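You operate a simulated robot arm through the tools that you are given. There is no shell and no other tool.

Carry out the task below with a simulated robot arm. There is one attempt and no reset: what you move stays moved.

TASK
Crimp the blue and the pink plug and put them back.
Fine: set the size knob to the size printed on each plug; each goes back into the holder of its colour; leave the third alone.

Only the result counts: the job must be done as asked and must still hold three seconds after the hand-in. Knocking over, shifting, dropping, spilling or breaking anything else fails it.

THE ROBOT
A 7-joint arm with a four-finger gripper, fixed in place. Base frame: the origin is on the floor under the middle of its stand, x ahead of it, y to its left, z up; the work surface is at about z = 800. Units: mm, degrees, N and s.
It reaches about 1223 mm from its shoulder. Its first joint turns from -69.0 to 172.0 degrees. Payload 3.67 kg.
Tool frame: the origin (TCP) lies between the finger pads and is the grasp point; the fingertips stand 28 mm ahead of it; z points along the fingers, y is the line along which they close. The gripper opens to 112 mm; its body begins 73 mm behind the TCP.
Orientation is that of the tool frame in the base frame, as [roll, pitch, yaw] about the fixed x, y, z axes, in that order (R = Rz(yaw) Ry(pitch) Rx(roll)). With the fingers straight down and closing along the base's y, the tool's x points along the base's -x, its y along +y and its z along -z.

THE INTERFACE
- The arm moves only by the tool play_rows. Its argument "targets" is a list of rows, each an object of numbers (a shift or turn left out is 0, a gripper value left out holds the last): "dx", "dy", "dz": the shift along the tool's x, y, z in units of 40 mm (1.0 is 40 mm); "rx", "ry", "rz": the turn, a rotation vector about the tool's x, y, z in units of 6 degrees (1.0 is 6 degrees); "grip": the gripper command, from -1 (fully open) to 1 (shut), values between in proportion. In form: [{"dx": .., "dy": .., "dz": .., "rx": .., "ry": .., "rz": .., "grip": ..}, ...]. A call has 1 to 20 rows; each row shifts and turns the commanded pose from where the row before left it, along the tool's axes as they then stand. A call with a number of a shift or a turn outside -1 to 1 is refused whole. Each row takes 0.2 s and may step no farther than 50 mm and 8.6 degrees from the row before; otherwise, or with a gripper value out of range, the whole call is refused. A pose out of reach is approached as far as the arm can. The call stops where the force on the tool passes 40 N (or 10 N more than at its start, if that is more) or the arm is blocked; 0.2 s more then pass. The fingers move at their own pace (about 102.5 mm/s each) and stop on an object; they squeeze with about 23 N. The grip force told is the motor's: it shows also when the fingers shut on nothing. Time passes only in rows, and 0.2 s behind the last, so rows that do not move let the fingers close. It gives the time, the measured TCP pose, the force on the tool (base axes), the opening and the grip force at its end, in the units of the frame above (readings bear some noise), with the torque about the TCP (base axes, N m) and any sound that the robot's microphone picked up, and new pictures: "views" is both (left out), scene, wrist or none.
- Cameras (640 x 400 px; columns grow to the right, rows downward): "scene" is fixed at [53.9, 634.5, 1431.3]; the picture's right is [-0.83, -0.56, 0.00], its down [-0.11, 0.16, -0.98] and it looks along [0.55, -0.81, -0.19] (base axes); focal length 361 px, centre (320, 200). "wrist" rides on the gripper at [60, -18, -104] in the tool frame; the picture's right is [0.29, 0.96, 0.00], its down [-0.80, 0.24, -0.55] and it looks along [-0.53, 0.16, 0.83] (tool axes); focal length 234 px, centre (320, 200). There is no depth. A picture from a camera that has moved, and an enlarged one, comes with that camera's place and axes in the base frame and with its lens. The place of the scene camera against the robot may be out by one fixed shift of up to 18 mm in any direction.
- slide_trunk(by): slides the trunk up (or, below 0, down) by that many mm; the arm rides with it, the base frame stays. It gives what a move gives, with no picture.
- inspect(camera, box): a new picture of the part [left, top, right, bottom] of that camera's present view, enlarged. It takes no simulated time.
- finish_job(): hands the job in; it is judged then, once.

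Places have to be worked out from the pictures, the camera data and where the tool is seen. Open the gripper and draw the arm clear of the work before you hand the job in, unless the task says otherwise.

The tools are called after "Request:" by a JSON object that holds its "name" and its "arguments". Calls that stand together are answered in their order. play_rows: Moves the arm, as the interface text tells. Its arguments: {"type":"object","properties":{"targets":{"type":"array"},"views":{"type":"string","enum":["both","scene","wrist","none"]}},"required":["targets"]} The other tools are called the same way: slide_trunk (by) moves the trunk up or down; inspect (camera, box) takes an enlarged picture of a part of a camera's view; finish_job () hands the job in.

At the start:

```text
t: 0.0
eef_pos: [556.0, -479.3, 1293.2]
ee_rot: [180.0, 0.0, 180.0]
wrist_force: [0.3, 0.5, 0.0]
ft_torque: [0.01, 0.01, 0.01]
grip_width: 111.9
grasp_force: 0.1
trunk travel left (down, up): [-650.0, 190.0]
```

scene: 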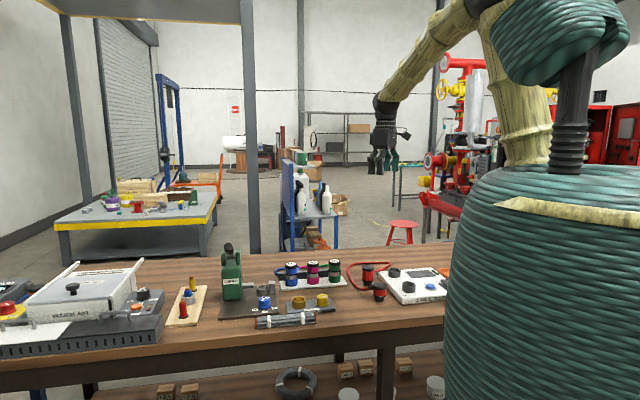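
wrist: 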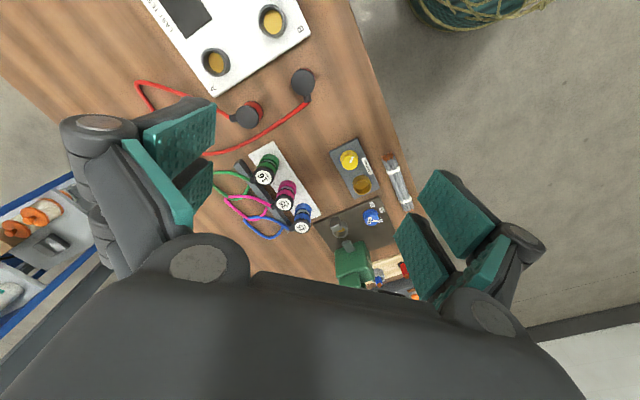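

I start by looking closely at the workbench in both cameras to identify the plugs, the crimping machine, the knob and the holders.

Request:
{"name": "inspect", "arguments": {"camera": "scene", "box": [200, 230, 360, 330]}}

Request:
{"name": "inspect", "arguments": {"camera": "wrist", "box": [200, 120, 420, 300]}}

Request:
{"name": "inspect", "arguments": {"camera": "scene", "box": [270, 240, 450, 330]}}

```text
4.00 times, centred on (280, 280) of scene
camera zoom: at [53.9, 634.5, 1431.3], right [-0.83, -0.56, 0.0], down [-0.11, 0.16, -0.98], along [0.55, -0.81, -0.19], focal length 1443 px, centre (480, -120)
```

zoom: 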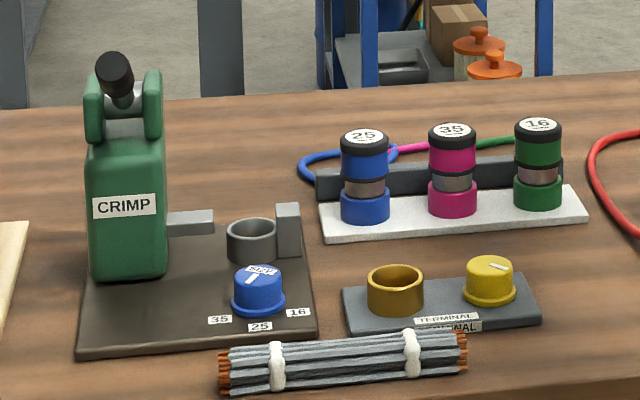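

```text
2.22 times, centred on (310, 210) of wrist
camera zoom: at [495.3, -498.7, 1397.7], right [-0.29, 0.96, 0.0], down [0.8, 0.24, 0.55], along [0.53, 0.16, -0.83], focal length 520 px, centre (342, 178)
```

zoom: 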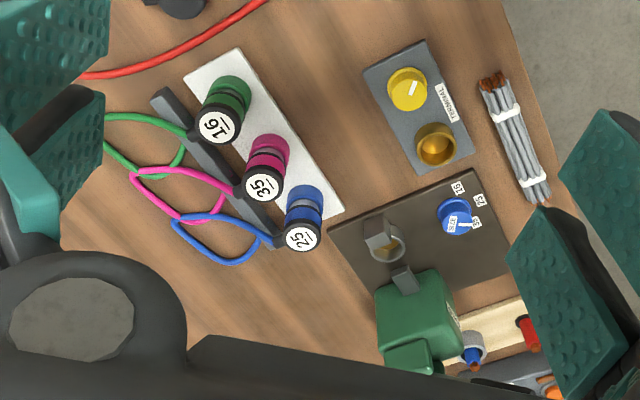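

```text
3.56 times, centred on (360, 285) of scene
camera zoom: at [53.9, 634.5, 1431.3], right [-0.83, -0.56, 0.0], down [-0.11, 0.16, -0.98], along [0.55, -0.81, -0.19], focal length 1283 px, centre (178, -102)
```

zoom: 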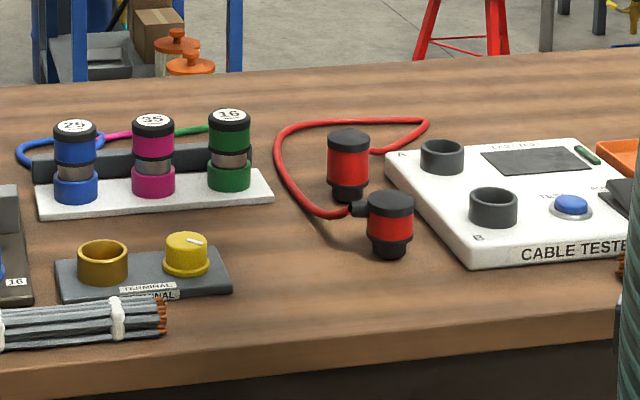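

Plugs read blue=25, pink=35, green=16; the crimper has a cup with a ram and an anvil, a lever on top, and a blue size knob with marks 35/25/16. I move the hand toward the crimper at a safe height for a closer look.

Request:
{"name": "play_rows", "arguments": {"targets": [{"dx": -0.485, "dy": 0.45, "dz": 0.36, "grip": -1}, {"dx": -0.485, "dy": 0.45, "dz": 0.36}, {"dx": -0.485, "dy": 0.45, "dz": 0.36}, {"dx": -0.485, "dy": 0.45, "dz": 0.36}, {"dx": -0.485, "dy": 0.45, "dz": 0.36}, {"dx": -0.485, "dy": 0.45, "dz": 0.36}, {"dx": -0.485, "dy": 0.45, "dz": 0.36}, {"dx": -0.485, "dy": 0.45, "dz": 0.36}, {"dx": -0.485, "dy": 0.45, "dz": 0.36}, {"dx": -0.485, "dy": 0.45, "dz": 0.36}], "views": "both"}}

```text
t: 2.2
eef_pos: [751.8, -301.5, 1149.5]
ee_rot: [180.0, 0.0, 180.0]
wrist_force: [0.2, 0.9, 0.5]
ft_torque: [0.0, 0.04, 0.05]
grip_width: 112.0
grasp_force: 0.1
trunk travel left (down, up): [-650.0, 190.0]
camera wrist: at [691.2, -319.8, 1254.3], right [-0.29, 0.96, 0.0], down [0.8, 0.24, 0.55], along [0.53, 0.16, -0.83], focal length 234 px, centre (320, 200)
```

scene: 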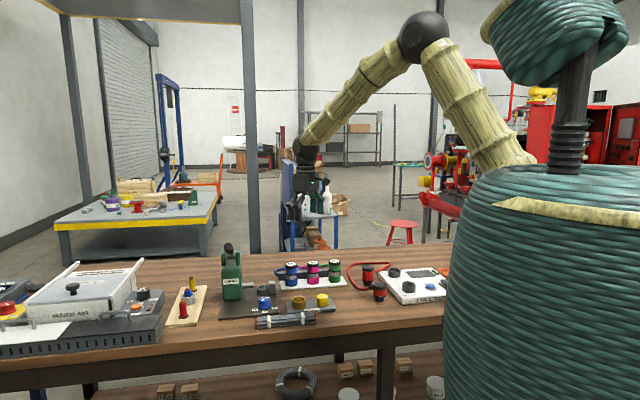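
wrist: 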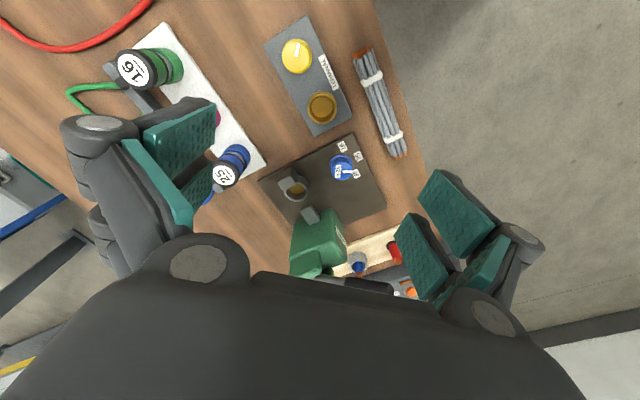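

Request:
{"name": "inspect", "arguments": {"camera": "wrist", "box": [260, 120, 420, 220]}}

Request:
{"name": "inspect", "arguments": {"camera": "wrist", "box": [240, 200, 420, 312]}}

Request:
{"name": "inspect", "arguments": {"camera": "scene", "box": [210, 235, 290, 325]}}

```text
4.00 times, centred on (340, 170) of wrist
camera zoom: at [691.2, -319.8, 1254.3], right [-0.29, 0.96, 0.0], down [0.8, 0.24, 0.55], along [0.53, 0.16, -0.83], focal length 937 px, centre (240, 320)
```

zoom: 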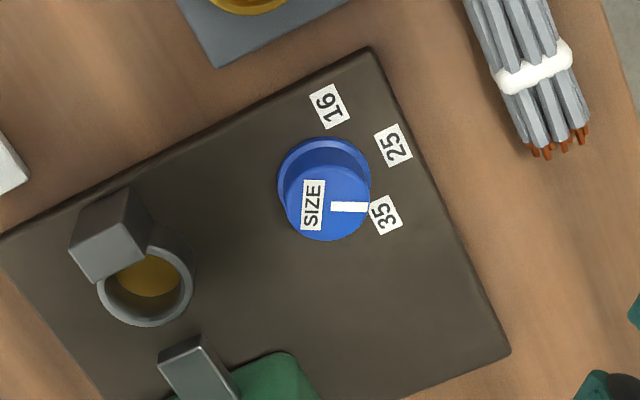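

```text
3.56 times, centred on (330, 256) of wrist
camera zoom: at [691.2, -319.8, 1254.3], right [-0.29, 0.96, 0.0], down [0.8, 0.24, 0.55], along [0.53, 0.16, -0.83], focal length 833 px, centre (284, 1)
```

zoom: 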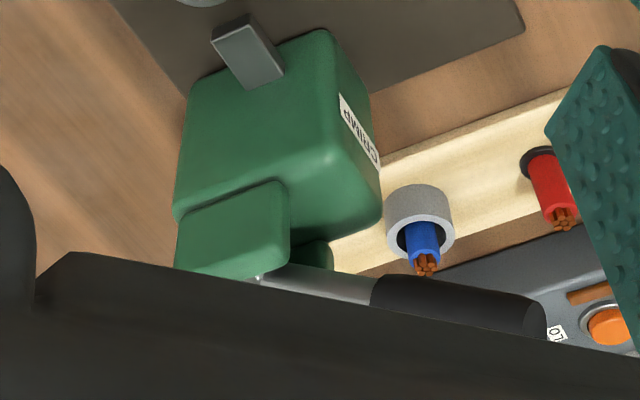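

```text
4.44 times, centred on (250, 280) of scene
camera zoom: at [53.9, 634.5, 1431.3], right [-0.83, -0.56, 0.0], down [-0.11, 0.16, -0.98], along [0.55, -0.81, -0.19], focal length 1604 px, centre (631, -156)
```

zoom: 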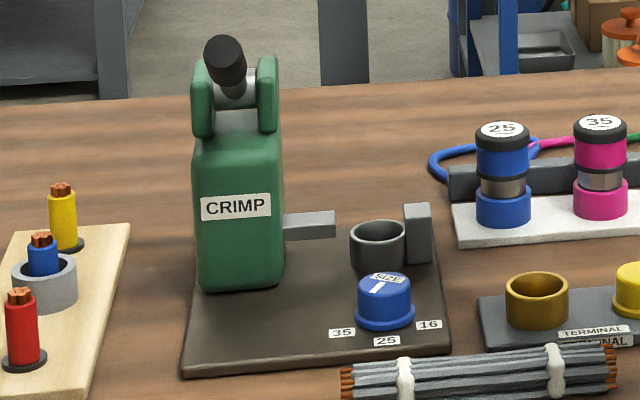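

The knob's white mark points about midway between 35 and 25. I tilt the hand forward to see the crimper's lever and the cup more from the side.

Request:
{"name": "play_rows", "arguments": {"targets": [{"dx": 0.325, "dy": 0.322, "dz": 0.622}, {"dx": 0.325, "dy": 0.322, "dz": 0.622}, {"dx": 0.325, "dy": 0.322, "dz": 0.622}, {"dx": 0.325, "dy": 0.322, "dz": 0.622}, {"ry": -1}, {"ry": -1}, {"ry": -1}, {"ry": -1}, {"ry": -1}], "views": "both"}}

```text
t: 4.2
eef_pos: [696.3, -248.0, 1050.3]
ee_rot: [-180.0, 30.2, -180.0]
wrist_force: [-0.3, -0.2, 0.0]
ft_torque: [0.0, -0.01, -0.02]
grip_width: 112.3
grasp_force: 0.0
trunk travel left (down, up): [-650.0, 190.0]
camera wrist: at [593.0, -266.5, 1110.7], right [-0.25, 0.96, -0.14], down [0.41, 0.24, 0.88], along [0.88, 0.16, -0.45], focal length 234 px, centre (320, 200)
```

scene: 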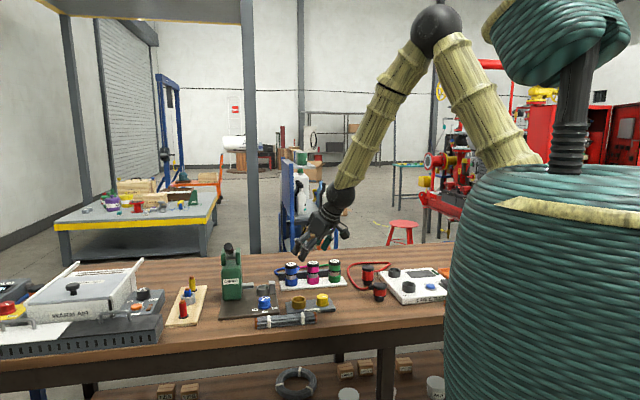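
wrist: 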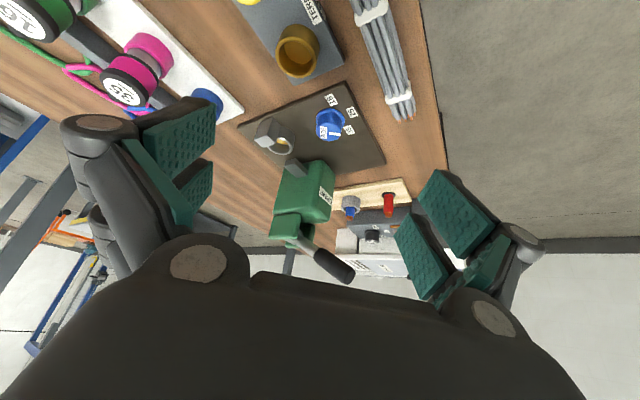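

Request:
{"name": "inspect", "arguments": {"camera": "wrist", "box": [220, 100, 420, 300]}}

Request:
{"name": "inspect", "arguments": {"camera": "wrist", "box": [0, 0, 250, 150]}}

```text
2.00 times, centred on (320, 200) of wrist
camera zoom: at [593.0, -266.5, 1110.7], right [-0.25, 0.96, -0.14], down [0.41, 0.24, 0.88], along [0.88, 0.16, -0.45], focal length 468 px, centre (320, 200)
```

zoom: 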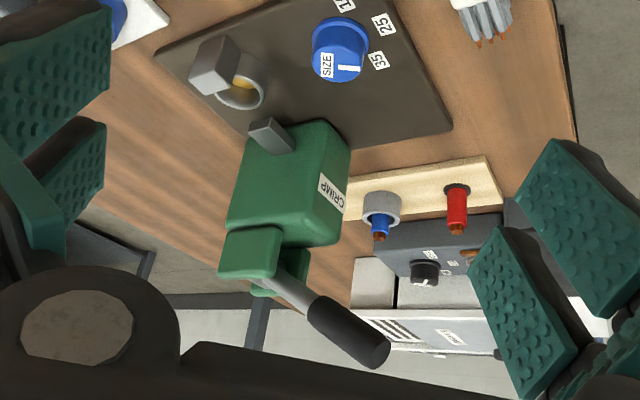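

```text
2.56 times, centred on (125, 75) of wrist
camera zoom: at [593.0, -266.5, 1110.7], right [-0.25, 0.96, -0.14], down [0.41, 0.24, 0.88], along [0.88, 0.16, -0.45], focal length 600 px, centre (819, 520)
```

zoom: 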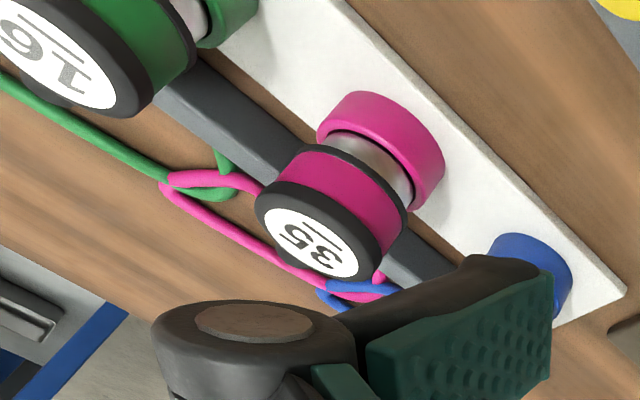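

The lever rises obliquely toward +y from the pivot between the green ears; cup rim triangulates to about (957,-293,827) and knob top to (876,-219,843). Next I untilt and move to view the plugs from above.

Request:
{"name": "play_rows", "arguments": {"targets": [{"ry": 1}, {"ry": 1}, {"ry": 1}, {"ry": 1}, {"ry": 1}, {"dx": -0.267, "dy": -0.925, "dz": -0.208}, {"dx": -0.267, "dy": -0.925, "dz": -0.208}, {"dx": -0.267, "dy": -0.925, "dz": -0.208}, {"dx": -0.267, "dy": -0.925, "dz": -0.208}, {"dx": -0.267, "dy": -0.925, "dz": -0.208}, {"dx": -0.267, "dy": -0.925, "dz": -0.208}], "views": "wrist"}}

```text
t: 6.6
eef_pos: [759.9, -468.9, 1097.9]
ee_rot: [179.9, 0.0, -180.0]
wrist_force: [-0.1, 0.0, 0.3]
ft_torque: [0.03, 0.01, 0.02]
grip_width: 111.9
grasp_force: 0.1
trunk travel left (down, up): [-650.0, 190.0]
camera wrist: at [701.0, -488.0, 1202.7], right [-0.29, 0.96, 0.0], down [0.8, 0.24, 0.55], along [0.53, 0.16, -0.83], focal length 234 px, centre (320, 200)
```

wrist: 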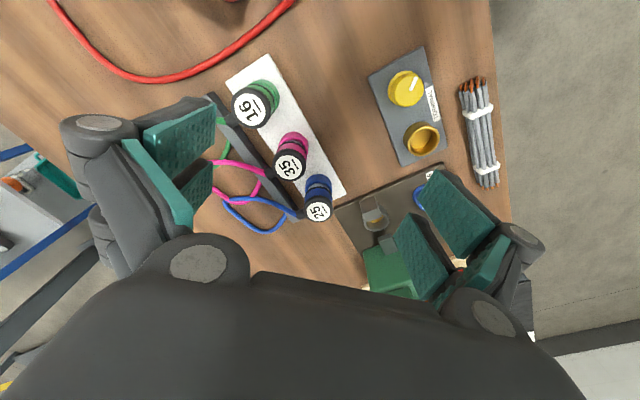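

Request:
{"name": "inspect", "arguments": {"camera": "wrist", "box": [210, 60, 370, 240]}}

Request:
{"name": "inspect", "arguments": {"camera": "wrist", "box": [260, 120, 420, 220]}}

```text
2.22 times, centred on (290, 150) of wrist
camera zoom: at [701.0, -488.0, 1202.7], right [-0.29, 0.96, 0.0], down [0.8, 0.24, 0.55], along [0.53, 0.16, -0.83], focal length 520 px, centre (387, 311)
```

zoom: 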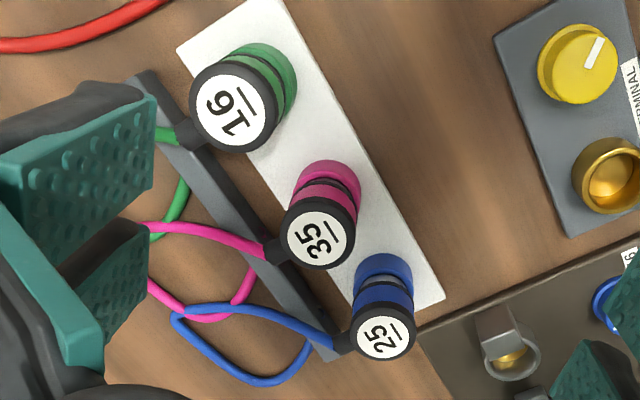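

```text
4.00 times, centred on (340, 170) of wrist
camera zoom: at [701.0, -488.0, 1202.7], right [-0.29, 0.96, 0.0], down [0.8, 0.24, 0.55], along [0.53, 0.16, -0.83], focal length 937 px, centre (240, 320)
```

zoom: 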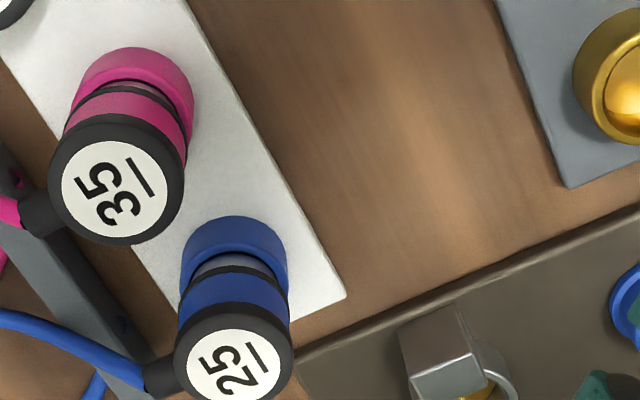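

All objects stand on a 45° grid: plugs at about (913,-426) blue and (851,-489) pink, with their cable boots pointing away toward (+x,-y). I check the finger thickness in the scene view, then rotate the hand by 45° so it closes along the plug strip.

Request:
{"name": "play_rows", "arguments": {"targets": [{"rz": 1, "dz": -0.3}, {"rz": 1}, {"rz": 1}, {"rz": 1}, {"rz": 1}, {"rz": 1}, {"rz": 1}, {"rz": 0.5}], "views": "both"}}

```text
t: 8.4
eef_pos: [761.3, -470.8, 1113.8]
ee_rot: [-180.0, 0.0, 135.0]
wrist_force: [0.5, -0.4, 0.4]
ft_torque: [-0.03, -0.04, 0.0]
grip_width: 112.0
grasp_force: 0.0
trunk travel left (down, up): [-650.0, 190.0]
camera wrist: at [706.0, -440.9, 1216.9], right [0.47, 0.88, 0.0], down [0.73, -0.4, 0.55], along [0.49, -0.26, -0.83], focal length 234 px, centre (320, 200)
```

scene: 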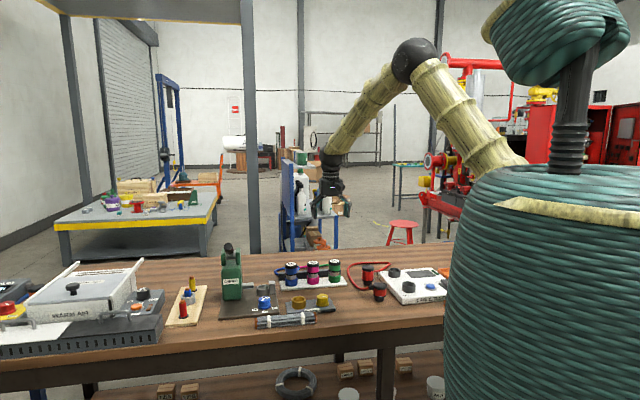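
wrist: 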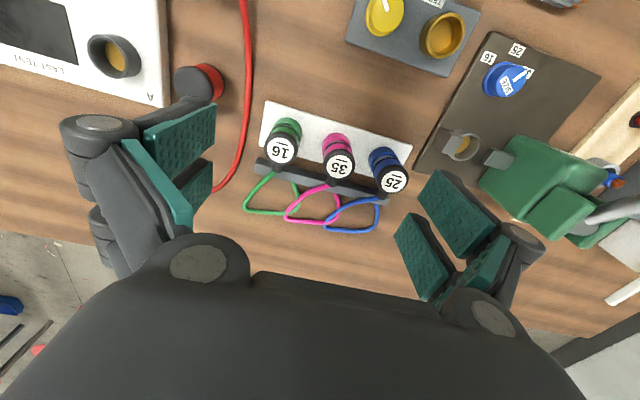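

Request:
{"name": "inspect", "arguments": {"camera": "scene", "box": [290, 150, 370, 230]}}

Request:
{"name": "inspect", "arguments": {"camera": "wrist", "box": [230, 80, 430, 240]}}

Request:
{"name": "inspect", "arguments": {"camera": "wrist", "box": [400, 20, 640, 250]}}

```text
5.00 times, centred on (330, 190) of scene
camera zoom: at [53.9, 634.5, 1431.3], right [-0.83, -0.56, 0.0], down [-0.11, 0.16, -0.98], along [0.55, -0.81, -0.19], focal length 1804 px, centre (270, 250)
```

zoom: 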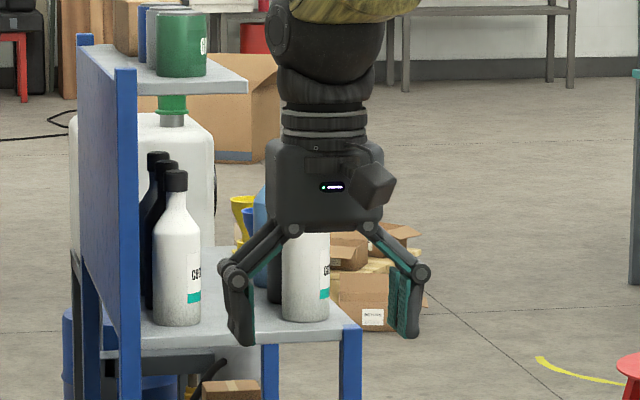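

```text
2.50 times, centred on (330, 160) of wrist
camera zoom: at [706.0, -440.9, 1216.9], right [0.47, 0.88, 0.0], down [0.73, -0.4, 0.55], along [0.49, -0.26, -0.83], focal length 585 px, centre (295, 300)
```

zoom: 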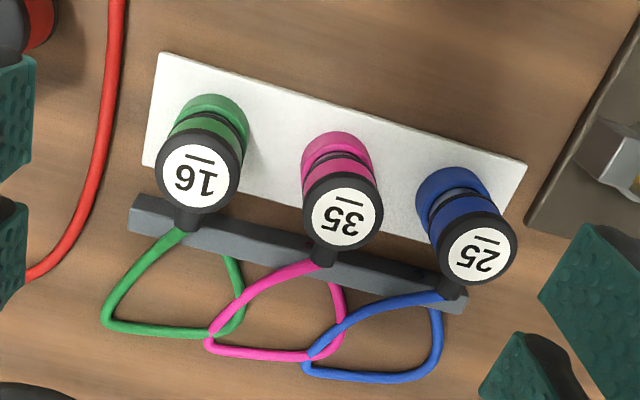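

```text
1.74 times, centred on (520, 135) of wrist
camera zoom: at [706.0, -440.9, 1216.9], right [0.47, 0.88, 0.0], down [0.73, -0.4, 0.55], along [0.49, -0.26, -0.83], focal length 407 px, centre (-28, 313)
```

zoom: 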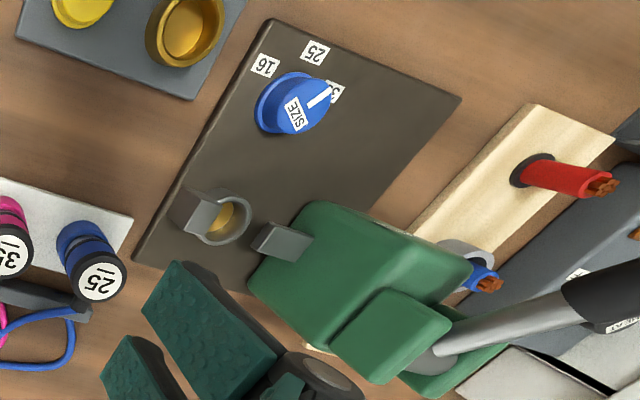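

Finger tips are about 20 mm thick, which fits between the plugs (88 mm spacing). Now I move over the size knob at about (876,-218) for a close look from above.

Request:
{"name": "play_rows", "arguments": {"targets": [{"dx": 0.304, "dy": 0.811, "dz": 0.481}, {"dx": 0.304, "dy": 0.811, "dz": 0.481}, {"dx": 0.304, "dy": 0.811, "dz": 0.481}, {"dx": 0.304, "dy": 0.811, "dz": 0.481}, {"dx": 0.304, "dy": 0.811, "dz": 0.481}, {"dx": 0.304, "dy": 0.811, "dz": 0.481}, {"dx": 0.304, "dy": 0.811, "dz": 0.481}, {"dx": 0.304, "dy": 0.811, "dz": 0.481, "grip": -0.4}], "views": "both"}}

```text
t: 10.2
eef_pos: [875.6, -218.2, 955.3]
ee_rot: [-179.9, 0.1, 135.0]
wrist_force: [0.5, 0.3, 0.3]
ft_torque: [-0.01, 0.05, 0.0]
grip_width: 78.3
grasp_force: 0.1
trunk travel left (down, up): [-650.0, 190.0]
camera wrist: at [819.9, -188.5, 1061.2], right [0.47, 0.88, 0.0], down [0.73, -0.39, 0.55], along [0.49, -0.26, -0.83], focal length 234 px, centre (320, 200)
```

scene: 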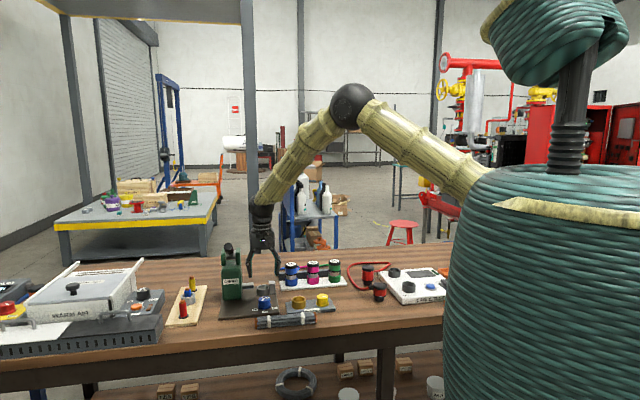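
wrist: 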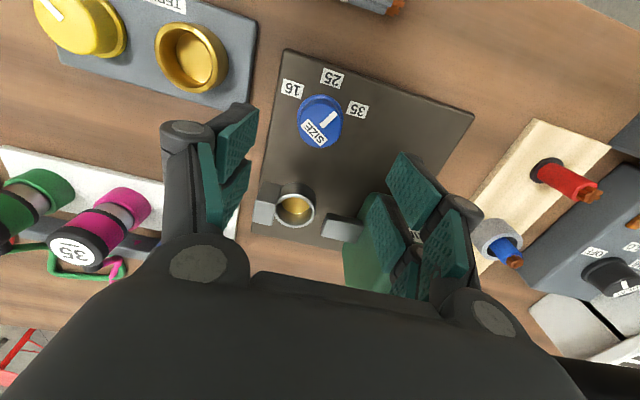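

Request:
{"name": "inspect", "arguments": {"camera": "wrist", "box": [250, 50, 410, 150]}}

Request:
{"name": "inspect", "arguments": {"camera": "wrist", "box": [230, 150, 430, 290]}}

Request:
{"name": "inspect", "arguments": {"camera": "scene", "box": [210, 220, 310, 330]}}

```text
4.00 times, centred on (330, 100) of wrist
camera zoom: at [819.9, -188.5, 1061.2], right [0.47, 0.88, 0.0], down [0.73, -0.39, 0.55], along [0.49, -0.26, -0.83], focal length 937 px, centre (280, 600)
```

zoom: 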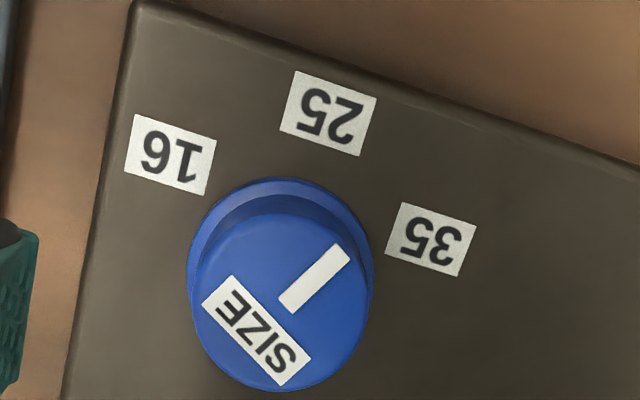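

```text
2.86 times, centred on (330, 220) of wrist
camera zoom: at [819.9, -188.5, 1061.2], right [0.47, 0.88, 0.0], down [0.73, -0.39, 0.55], along [0.49, -0.26, -0.83], focal length 669 px, centre (291, 143)
```

zoom: 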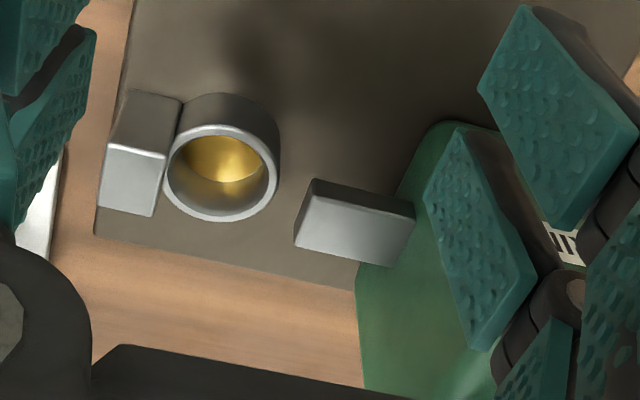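

```text
3.64 times, centred on (260, 275) of scene
camera zoom: at [53.9, 634.5, 1431.3], right [-0.83, -0.56, 0.0], down [-0.11, 0.16, -0.98], along [0.55, -0.81, -0.19], focal length 1312 px, centre (538, -73)
```

zoom: 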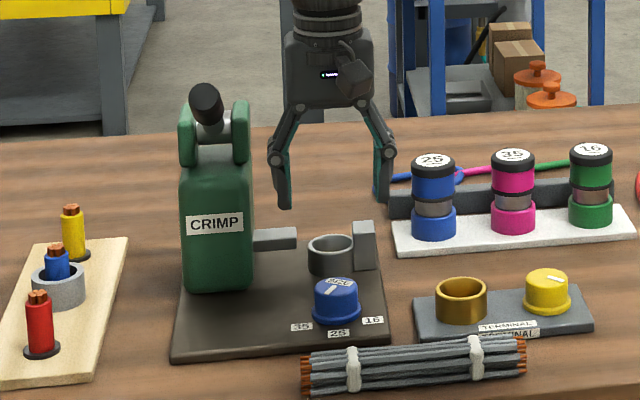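

The label geometry gives the knob centre at about u=465.9, v=775.8 (x≈878, y≈-219), top at z≈833, and the pointer 30.8° away from 25 toward 35. I lower onto the knob, close, and turn it 31° counter-clockwise (seen from above) to 25.

Request:
{"name": "play_rows", "arguments": {"targets": [{"dx": -0.06, "dy": 0.025, "grip": -0.3}, {"dz": 0.9}, {"dz": 0.9}, {"dz": 0.9}, {"grip": 1}, {"grip": 1}, {"grip": 1}], "views": "both"}}

```text
t: 11.8
eef_pos: [877.8, -221.0, 847.2]
ee_rot: [-180.0, 0.0, 134.9]
wrist_force: [4.1, -0.5, -10.0]
ft_torque: [-0.58, -1.07, -0.01]
grip_width: 41.1
grasp_force: 45.1
trunk travel left (down, up): [-650.0, 190.0]
camera wrist: at [823.5, -191.5, 951.6], right [0.47, 0.88, 0.0], down [0.73, -0.39, 0.55], along [0.49, -0.26, -0.83], focal length 234 px, centre (320, 200)
```

scene: 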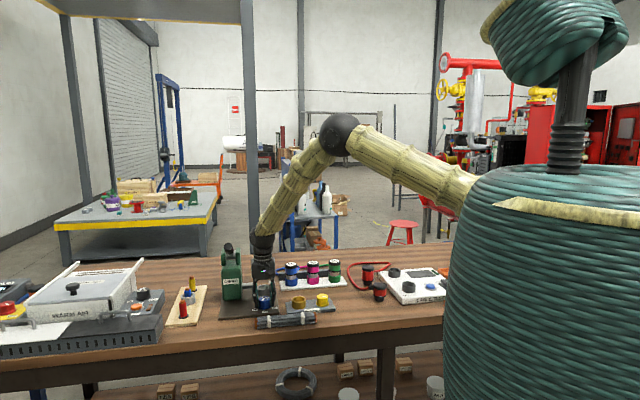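
wrist: 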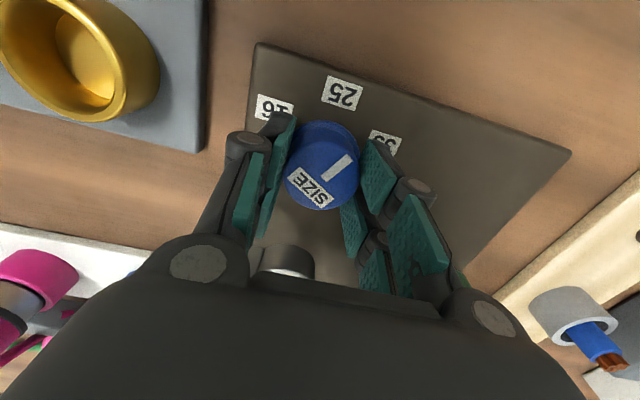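

The knob is gripped (41 mm wide). I turn it by -30.8° about the tool axis.

Request:
{"name": "play_rows", "arguments": {"targets": [{"rz": -0.5, "grip": 1}, {"rz": -1}, {"rz": -1}, {"rz": -1}, {"rz": -1}, {"rz": -0.63}, {"grip": 1}], "views": "wrist"}}

```text
t: 13.4
eef_pos: [879.9, -218.3, 846.7]
ee_rot: [-180.0, 0.0, 165.9]
wrist_force: [7.8, -2.9, -23.7]
ft_torque: [-0.09, -0.78, 0.0]
grip_width: 40.8
grasp_force: 44.9
trunk travel left (down, up): [-650.0, 190.0]
camera wrist: at [816.8, -222.8, 951.8], right [-0.05, 1.0, 0.0], down [0.83, 0.04, 0.55], along [0.55, 0.03, -0.83], focal length 234 px, centre (320, 200)
```

wrist: 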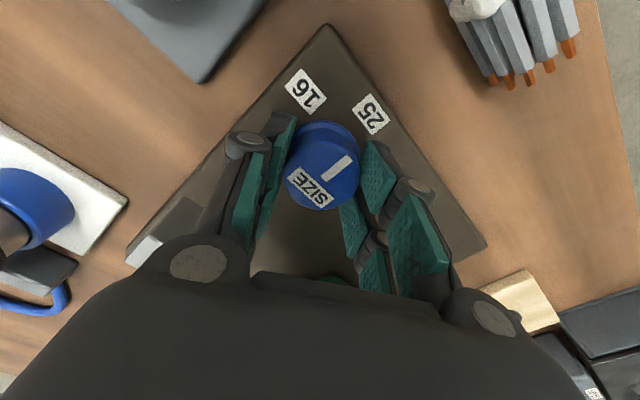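

The pointer now appears to aim at 25. I open and lift straight up to check it.

Request:
{"name": "play_rows", "arguments": {"targets": [{"grip": -0.4}, {"grip": -0.4}, {"dz": -1}, {"dz": -1}, {"dz": -0.8}], "views": "wrist"}}

Request:
{"name": "inspect", "arguments": {"camera": "wrist", "box": [250, 50, 410, 150]}}

```text
t: 14.6
eef_pos: [878.5, -220.1, 962.1]
ee_rot: [180.0, 0.1, 165.8]
wrist_force: [-0.5, -0.7, 0.8]
ft_torque: [0.01, -0.01, -0.01]
grip_width: 78.5
grasp_force: 0.0
trunk travel left (down, up): [-650.0, 190.0]
camera wrist: at [815.2, -223.4, 1065.4], right [-0.04, 1.0, 0.0], down [0.83, 0.04, 0.55], along [0.55, 0.02, -0.83], focal length 234 px, centre (320, 200)
```

wrist: 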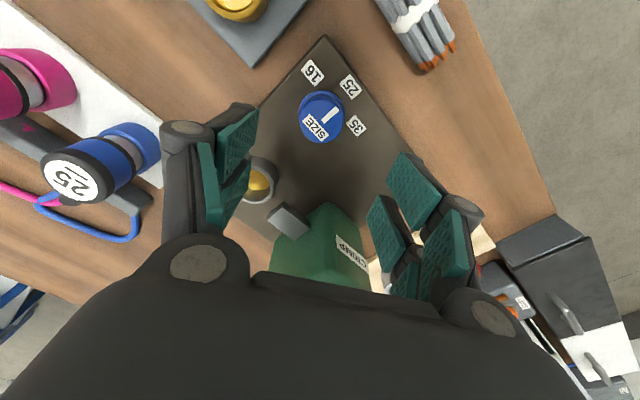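

```text
4.00 times, centred on (330, 100) of wrist
camera zoom: at [815.2, -223.4, 1065.4], right [-0.04, 1.0, 0.0], down [0.83, 0.04, 0.55], along [0.55, 0.02, -0.83], focal length 937 px, centre (280, 600)
```

zoom: 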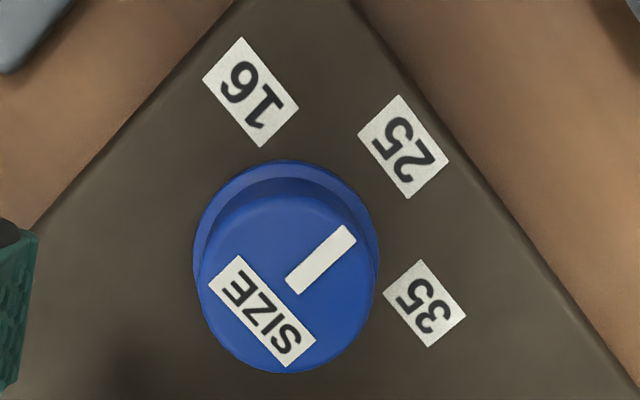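

The pointer now measures about 135–137°, in line with the 25 mark (≈135°). I rotate the hand back and go to hover above the blue plug with the fingers opened to about 70 mm.

Request:
{"name": "play_rows", "arguments": {"targets": [{"rz": 1, "dz": -0.3}, {"rz": 1}, {"rz": 1}, {"rz": 1}, {"rz": 1}, {"rz": 0.13}, {"dx": -0.706, "dy": -0.505, "dz": -0.1}, {"dx": -0.706, "dy": -0.505, "dz": -0.1}, {"dx": -0.706, "dy": -0.505, "dz": -0.1}, {"dx": -0.706, "dy": -0.505, "dz": -0.1}, {"dx": -0.706, "dy": -0.505, "dz": -0.1}, {"dx": -0.706, "dy": -0.505, "dz": -0.1, "grip": -0.25}, {"grip": -0.25}], "views": "both"}}

```text
t: 17.4
eef_pos: [909.1, -424.3, 996.2]
ee_rot: [-180.0, -0.1, 135.2]
wrist_force: [0.3, -0.1, 0.2]
ft_torque: [-0.01, -0.01, -0.02]
grip_width: 70.0
grasp_force: 0.1
trunk travel left (down, up): [-650.0, 190.0]
camera wrist: at [853.3, -396.2, 1100.1], right [0.47, 0.88, 0.0], down [0.73, -0.39, 0.55], along [0.49, -0.26, -0.83], focal length 234 px, centre (320, 200)
```

scene: 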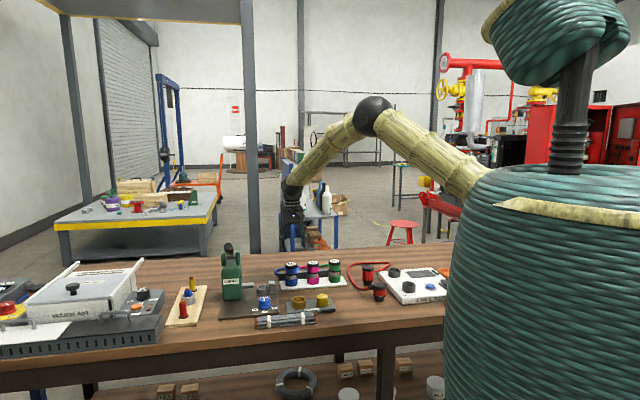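
wrist: 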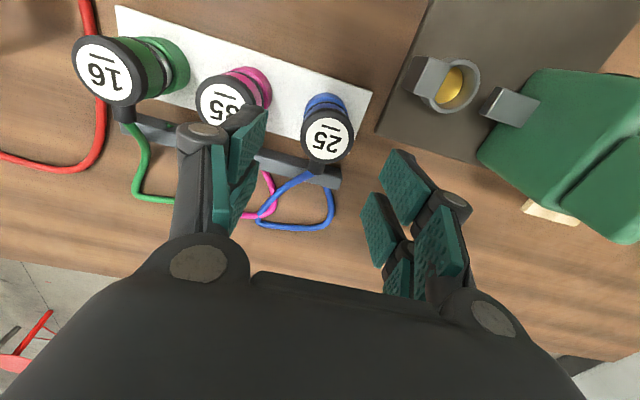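

Request:
{"name": "inspect", "arguments": {"camera": "wrist", "box": [240, 70, 400, 190]}}

Request:
{"name": "inspect", "arguments": {"camera": "scene", "box": [260, 200, 350, 300]}}

Request:
{"name": "inspect", "arguments": {"camera": "wrist", "box": [380, 30, 560, 170]}}

```text
3.33 times, centred on (320, 130) of wrist
camera zoom: at [853.3, -396.2, 1100.1], right [0.47, 0.88, 0.0], down [0.73, -0.39, 0.55], along [0.49, -0.26, -0.83], focal length 781 px, centre (320, 433)
```

zoom: 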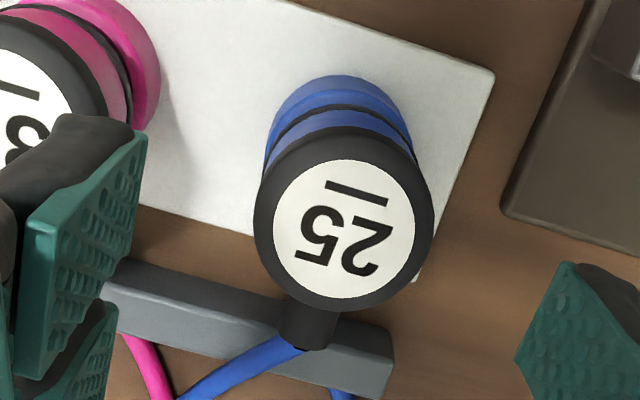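

```text
4.00 times, centred on (305, 250) of scene
camera zoom: at [53.9, 634.5, 1431.3], right [-0.83, -0.56, 0.0], down [-0.11, 0.16, -0.98], along [0.55, -0.81, -0.19], focal length 1443 px, centre (380, 0)
```

zoom: 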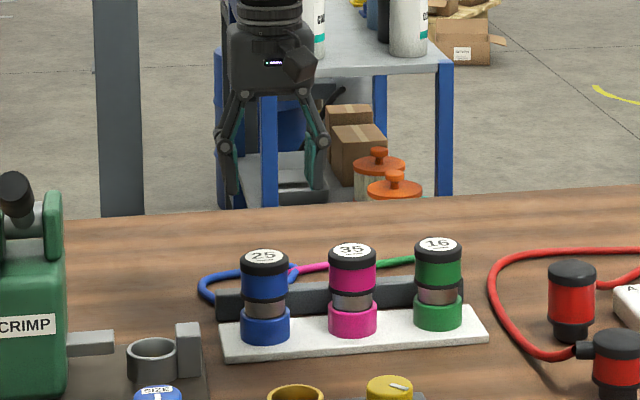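

```text
2.86 times, centred on (470, 100) of wrist
camera zoom: at [853.3, -396.2, 1100.1], right [0.47, 0.88, 0.0], down [0.73, -0.39, 0.55], along [0.49, -0.26, -0.83], focal length 669 px, centre (-109, 486)
```

zoom: 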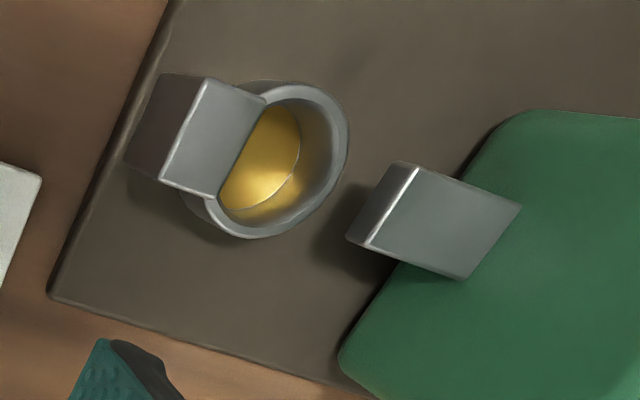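

Re-triangulating with all views gives the blue plug axis at u≈352, v≈951 (x≈921.5, y≈-423.5), top at z≈889. I center over it, set the opening to about 64 mm, and lower to just above the cap for a check.

Request:
{"name": "play_rows", "arguments": {"targets": [{"dx": -0.2025, "dy": 0.235, "grip": -0.143}, {"dz": 0.8}, {"dz": 0.8}, {}], "views": "both"}}

Request:
{"name": "inspect", "arguments": {"camera": "wrist", "box": [200, 80, 440, 270]}}

Request:
{"name": "inspect", "arguments": {"camera": "scene", "box": [250, 210, 340, 310]}}

```text
t: 18.4
eef_pos: [921.5, -421.8, 934.4]
ee_rot: [179.8, 0.0, 134.9]
wrist_force: [-0.5, 0.1, -0.1]
ft_torque: [0.0, 0.04, 0.01]
grip_width: 64.0
grasp_force: 0.2
trunk travel left (down, up): [-650.0, 190.0]
camera wrist: at [866.9, -391.9, 1038.9], right [0.47, 0.88, 0.0], down [0.73, -0.39, 0.55], along [0.49, -0.26, -0.83], focal length 234 px, centre (320, 200)
```

scene: 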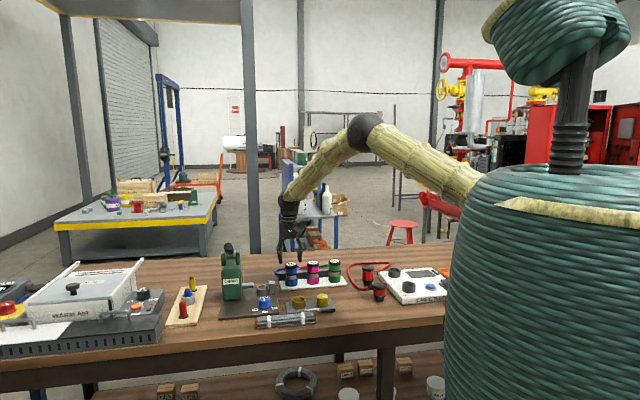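
wrist: 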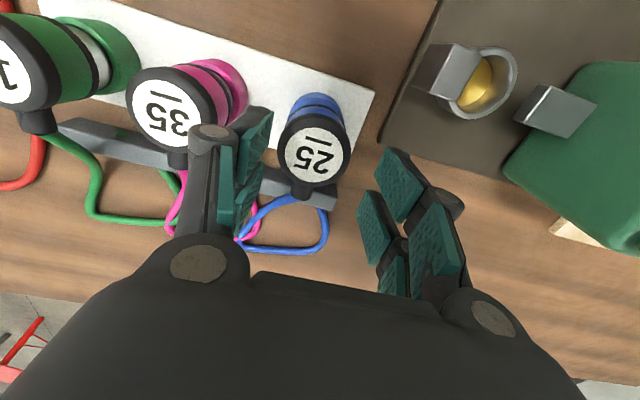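

```text
2.11 times, centred on (320, 175) of wrist
camera zoom: at [866.9, -391.9, 1038.9], right [0.47, 0.88, 0.0], down [0.73, -0.39, 0.55], along [0.49, -0.26, -0.83], focal length 493 px, centre (320, 253)
```

zoom: 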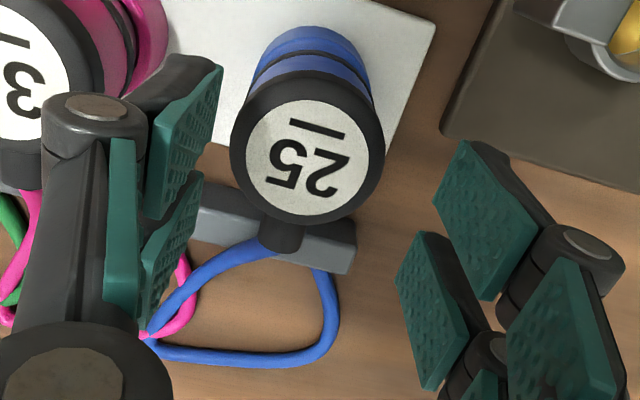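

```text
4.00 times, centred on (295, 260) of scene
camera zoom: at [53.9, 634.5, 1431.3], right [-0.83, -0.56, 0.0], down [-0.11, 0.16, -0.98], along [0.55, -0.81, -0.19], focal length 1443 px, centre (420, -40)
```

zoom: 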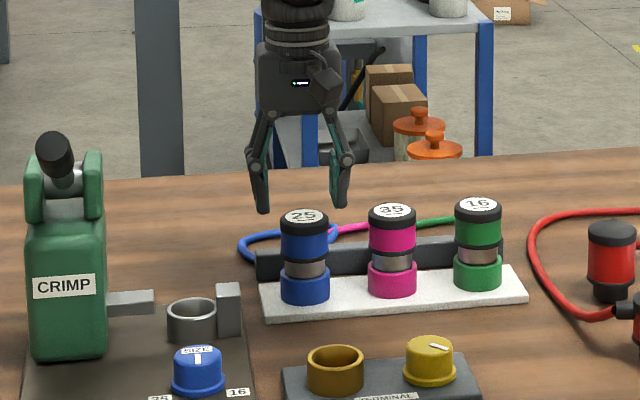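

The cap is centred to within about 3 mm under the hand (plug u≈350.5). I shift 3 mm, go down to grasp height (TCP z≈872) and close.

Request:
{"name": "play_rows", "arguments": {"targets": [{"dy": -0.07, "dz": 0.3}, {"dz": 0.63}, {"dz": 0.63}, {"grip": 0.3}, {"grip": 1}, {"grip": 1}, {"grip": 1}], "views": "both"}}

Request:
{"name": "inspect", "arguments": {"camera": "wrist", "box": [200, 80, 440, 270]}}

Request:
{"name": "inspect", "arguments": {"camera": "scene", "box": [250, 210, 340, 310]}}

```text
t: 20.0
eef_pos: [922.8, -426.4, 870.2]
ee_rot: [-179.9, 0.0, 135.0]
wrist_force: [-2.6, -2.6, -1.4]
ft_torque: [-0.11, 0.09, 0.0]
grip_width: 46.5
grasp_force: 23.0
trunk travel left (down, up): [-650.0, 190.0]
camera wrist: at [868.3, -397.2, 975.4], right [0.47, 0.88, 0.0], down [0.73, -0.39, 0.55], along [0.49, -0.26, -0.83], focal length 234 px, centre (320, 200)
```

scene: 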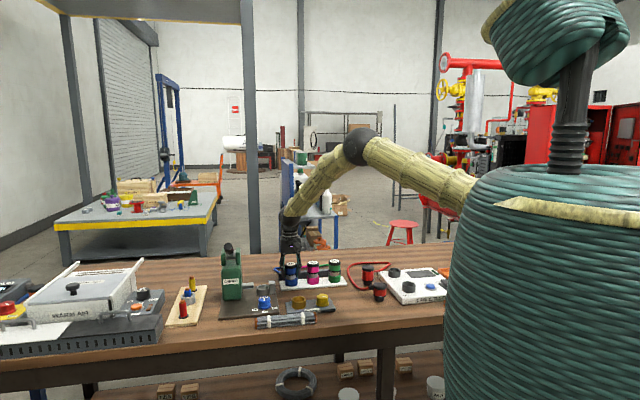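
wrist: 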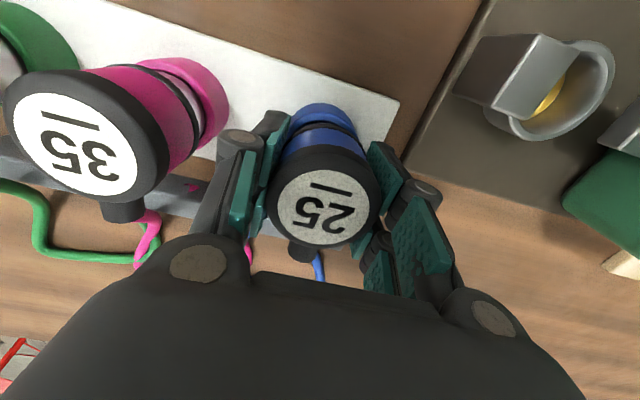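

```text
2.11 times, centred on (320, 175) of wrist
camera zoom: at [868.3, -397.2, 975.4], right [0.47, 0.88, 0.0], down [0.73, -0.39, 0.55], along [0.49, -0.26, -0.83], focal length 493 px, centre (320, 253)
```

zoom: 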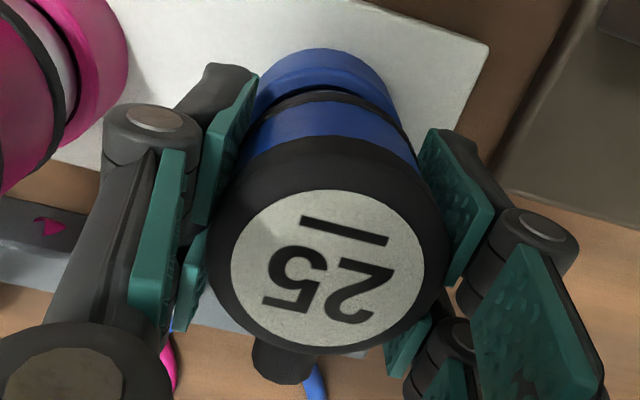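

```text
4.00 times, centred on (295, 260) of scene
camera zoom: at [53.9, 634.5, 1431.3], right [-0.83, -0.56, 0.0], down [-0.11, 0.16, -0.98], along [0.55, -0.81, -0.19], focal length 1443 px, centre (420, -40)
```

zoom: 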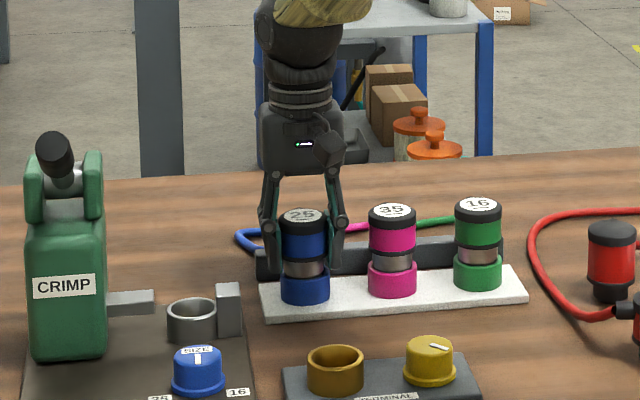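

The plug is held (46.5 mm, 23 N), with its axis about 2 mm from the tool axis. I lift it straight up.

Request:
{"name": "play_rows", "arguments": {"targets": [{"dz": -0.15, "grip": 1}, {"dz": -0.25}, {"dz": -0.4}, {"dz": -0.5}, {"dz": -0.6}, {"dz": -0.5}], "views": "both"}}

Request:
{"name": "inspect", "arguments": {"camera": "wrist", "box": [200, 80, 440, 270]}}

Request:
{"name": "inspect", "arguments": {"camera": "scene", "box": [210, 200, 330, 320]}}

```text
t: 21.4
eef_pos: [922.3, -424.1, 967.5]
ee_rot: [-179.9, 0.0, 135.0]
wrist_force: [0.6, 0.2, -0.8]
ft_torque: [0.0, -0.01, -0.01]
grip_width: 46.6
grasp_force: 23.6
trunk travel left (down, up): [-650.0, 190.0]
camera wrist: at [867.7, -396.2, 1072.2], right [0.47, 0.88, 0.0], down [0.73, -0.39, 0.55], along [0.49, -0.26, -0.83], focal length 234 px, centre (320, 200)
```

scene: 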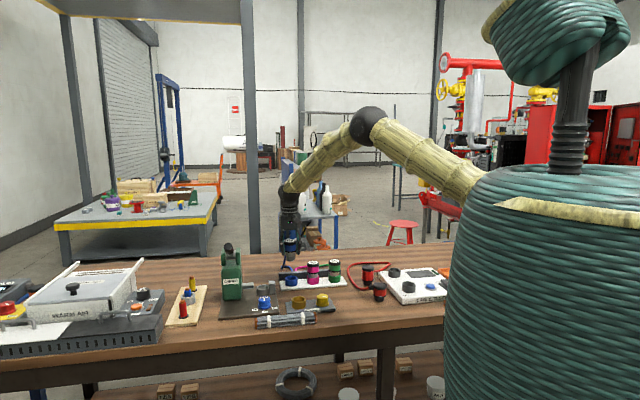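
wrist: 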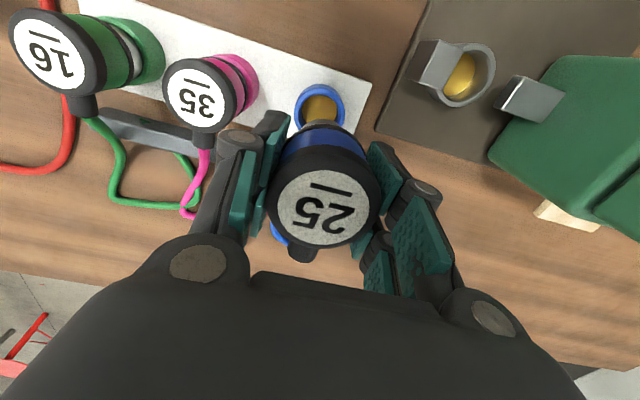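

```text
2.11 times, centred on (320, 175) of wrist
camera zoom: at [867.7, -396.2, 1072.2], right [0.47, 0.88, 0.0], down [0.73, -0.39, 0.55], along [0.49, -0.26, -0.83], focal length 493 px, centre (320, 253)
```

zoom: 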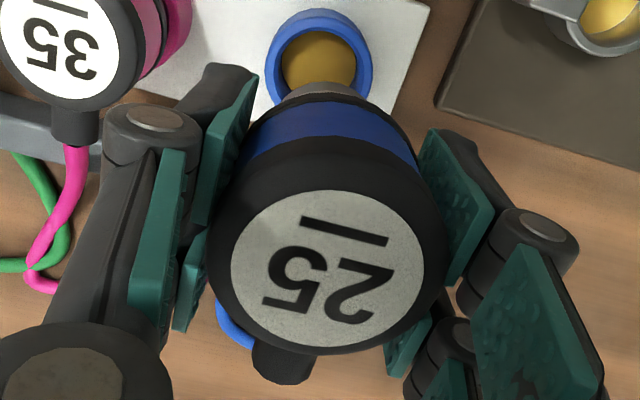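

```text
3.33 times, centred on (270, 260) of scene
camera zoom: at [53.9, 634.5, 1431.3], right [-0.83, -0.56, 0.0], down [-0.11, 0.16, -0.98], along [0.55, -0.81, -0.19], focal length 1203 px, centre (487, 0)
```

zoom: 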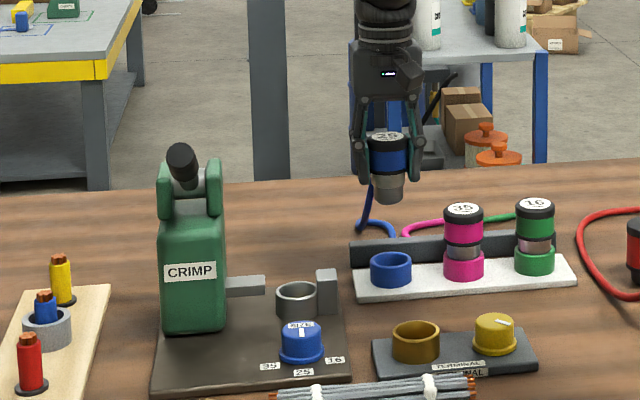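

The plug is out cleanly and hasn't slipped. I enlarge both the emptied holder ring and the crimper cup to refine the cup's position relative to the holder.

Request:
{"name": "inspect", "arguments": {"camera": "wrist", "box": [400, 30, 520, 120]}}

Request:
{"name": "inspect", "arguments": {"camera": "wrist", "box": [270, 70, 370, 140]}}

```text
4.44 times, centred on (460, 75) of wrist
camera zoom: at [867.7, -396.2, 1072.2], right [0.47, 0.88, 0.0], down [0.73, -0.39, 0.55], along [0.49, -0.26, -0.83], focal length 1041 px, centre (-302, 756)
```

zoom: 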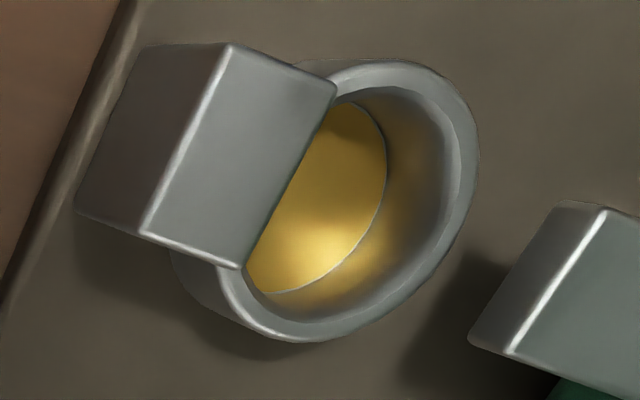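

```text
5.71 times, centred on (320, 105) of wrist
camera zoom: at [867.7, -396.2, 1072.2], right [0.47, 0.88, 0.0], down [0.73, -0.39, 0.55], along [0.49, -0.26, -0.83], focal length 1338 px, centre (320, 743)
```

zoom: 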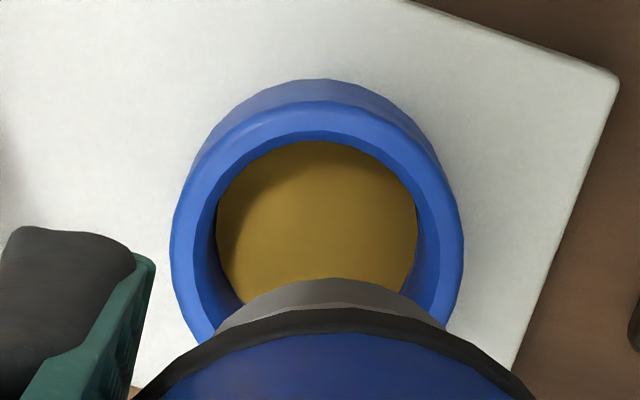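

The anvil (top z≈858, directly beside the cup) would hit the low fingertips, so I need a higher grip on the plug. I lower the blue plug back into its ring exactly the way it came, release, and will regrip about 20 mm higher.

Request:
{"name": "play_rows", "arguments": {"targets": [{"dz": 0.7, "grip": 1}, {"dz": 0.7}, {"dz": 0.4}, {"dz": 0.3}, {"dz": 0.2}, {"dz": 0.1}, {}], "views": "scene"}}

Request:
{"name": "inspect", "arguments": {"camera": "scene", "box": [250, 210, 340, 310]}}

```text
t: 23.0
eef_pos: [922.8, -425.4, 871.3]
ee_rot: [-180.0, 0.0, 135.0]
wrist_force: [-3.6, -7.3, 1.6]
ft_torque: [-0.22, 0.09, 0.02]
grip_width: 46.6
grasp_force: 22.8
trunk travel left (down, up): [-650.0, 190.0]
```

scene: 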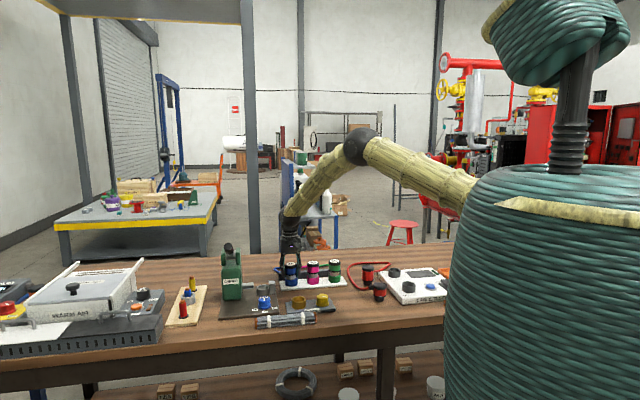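

```text
4.00 times, centred on (295, 260) of scene
camera zoom: at [53.9, 634.5, 1431.3], right [-0.83, -0.56, 0.0], down [-0.11, 0.16, -0.98], along [0.55, -0.81, -0.19], focal length 1443 px, centre (420, -40)
```

zoom: 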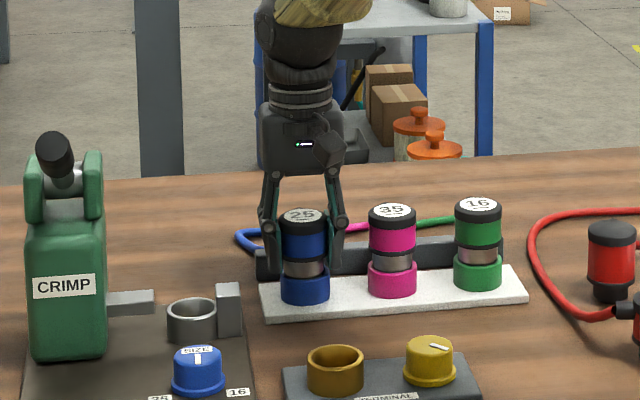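

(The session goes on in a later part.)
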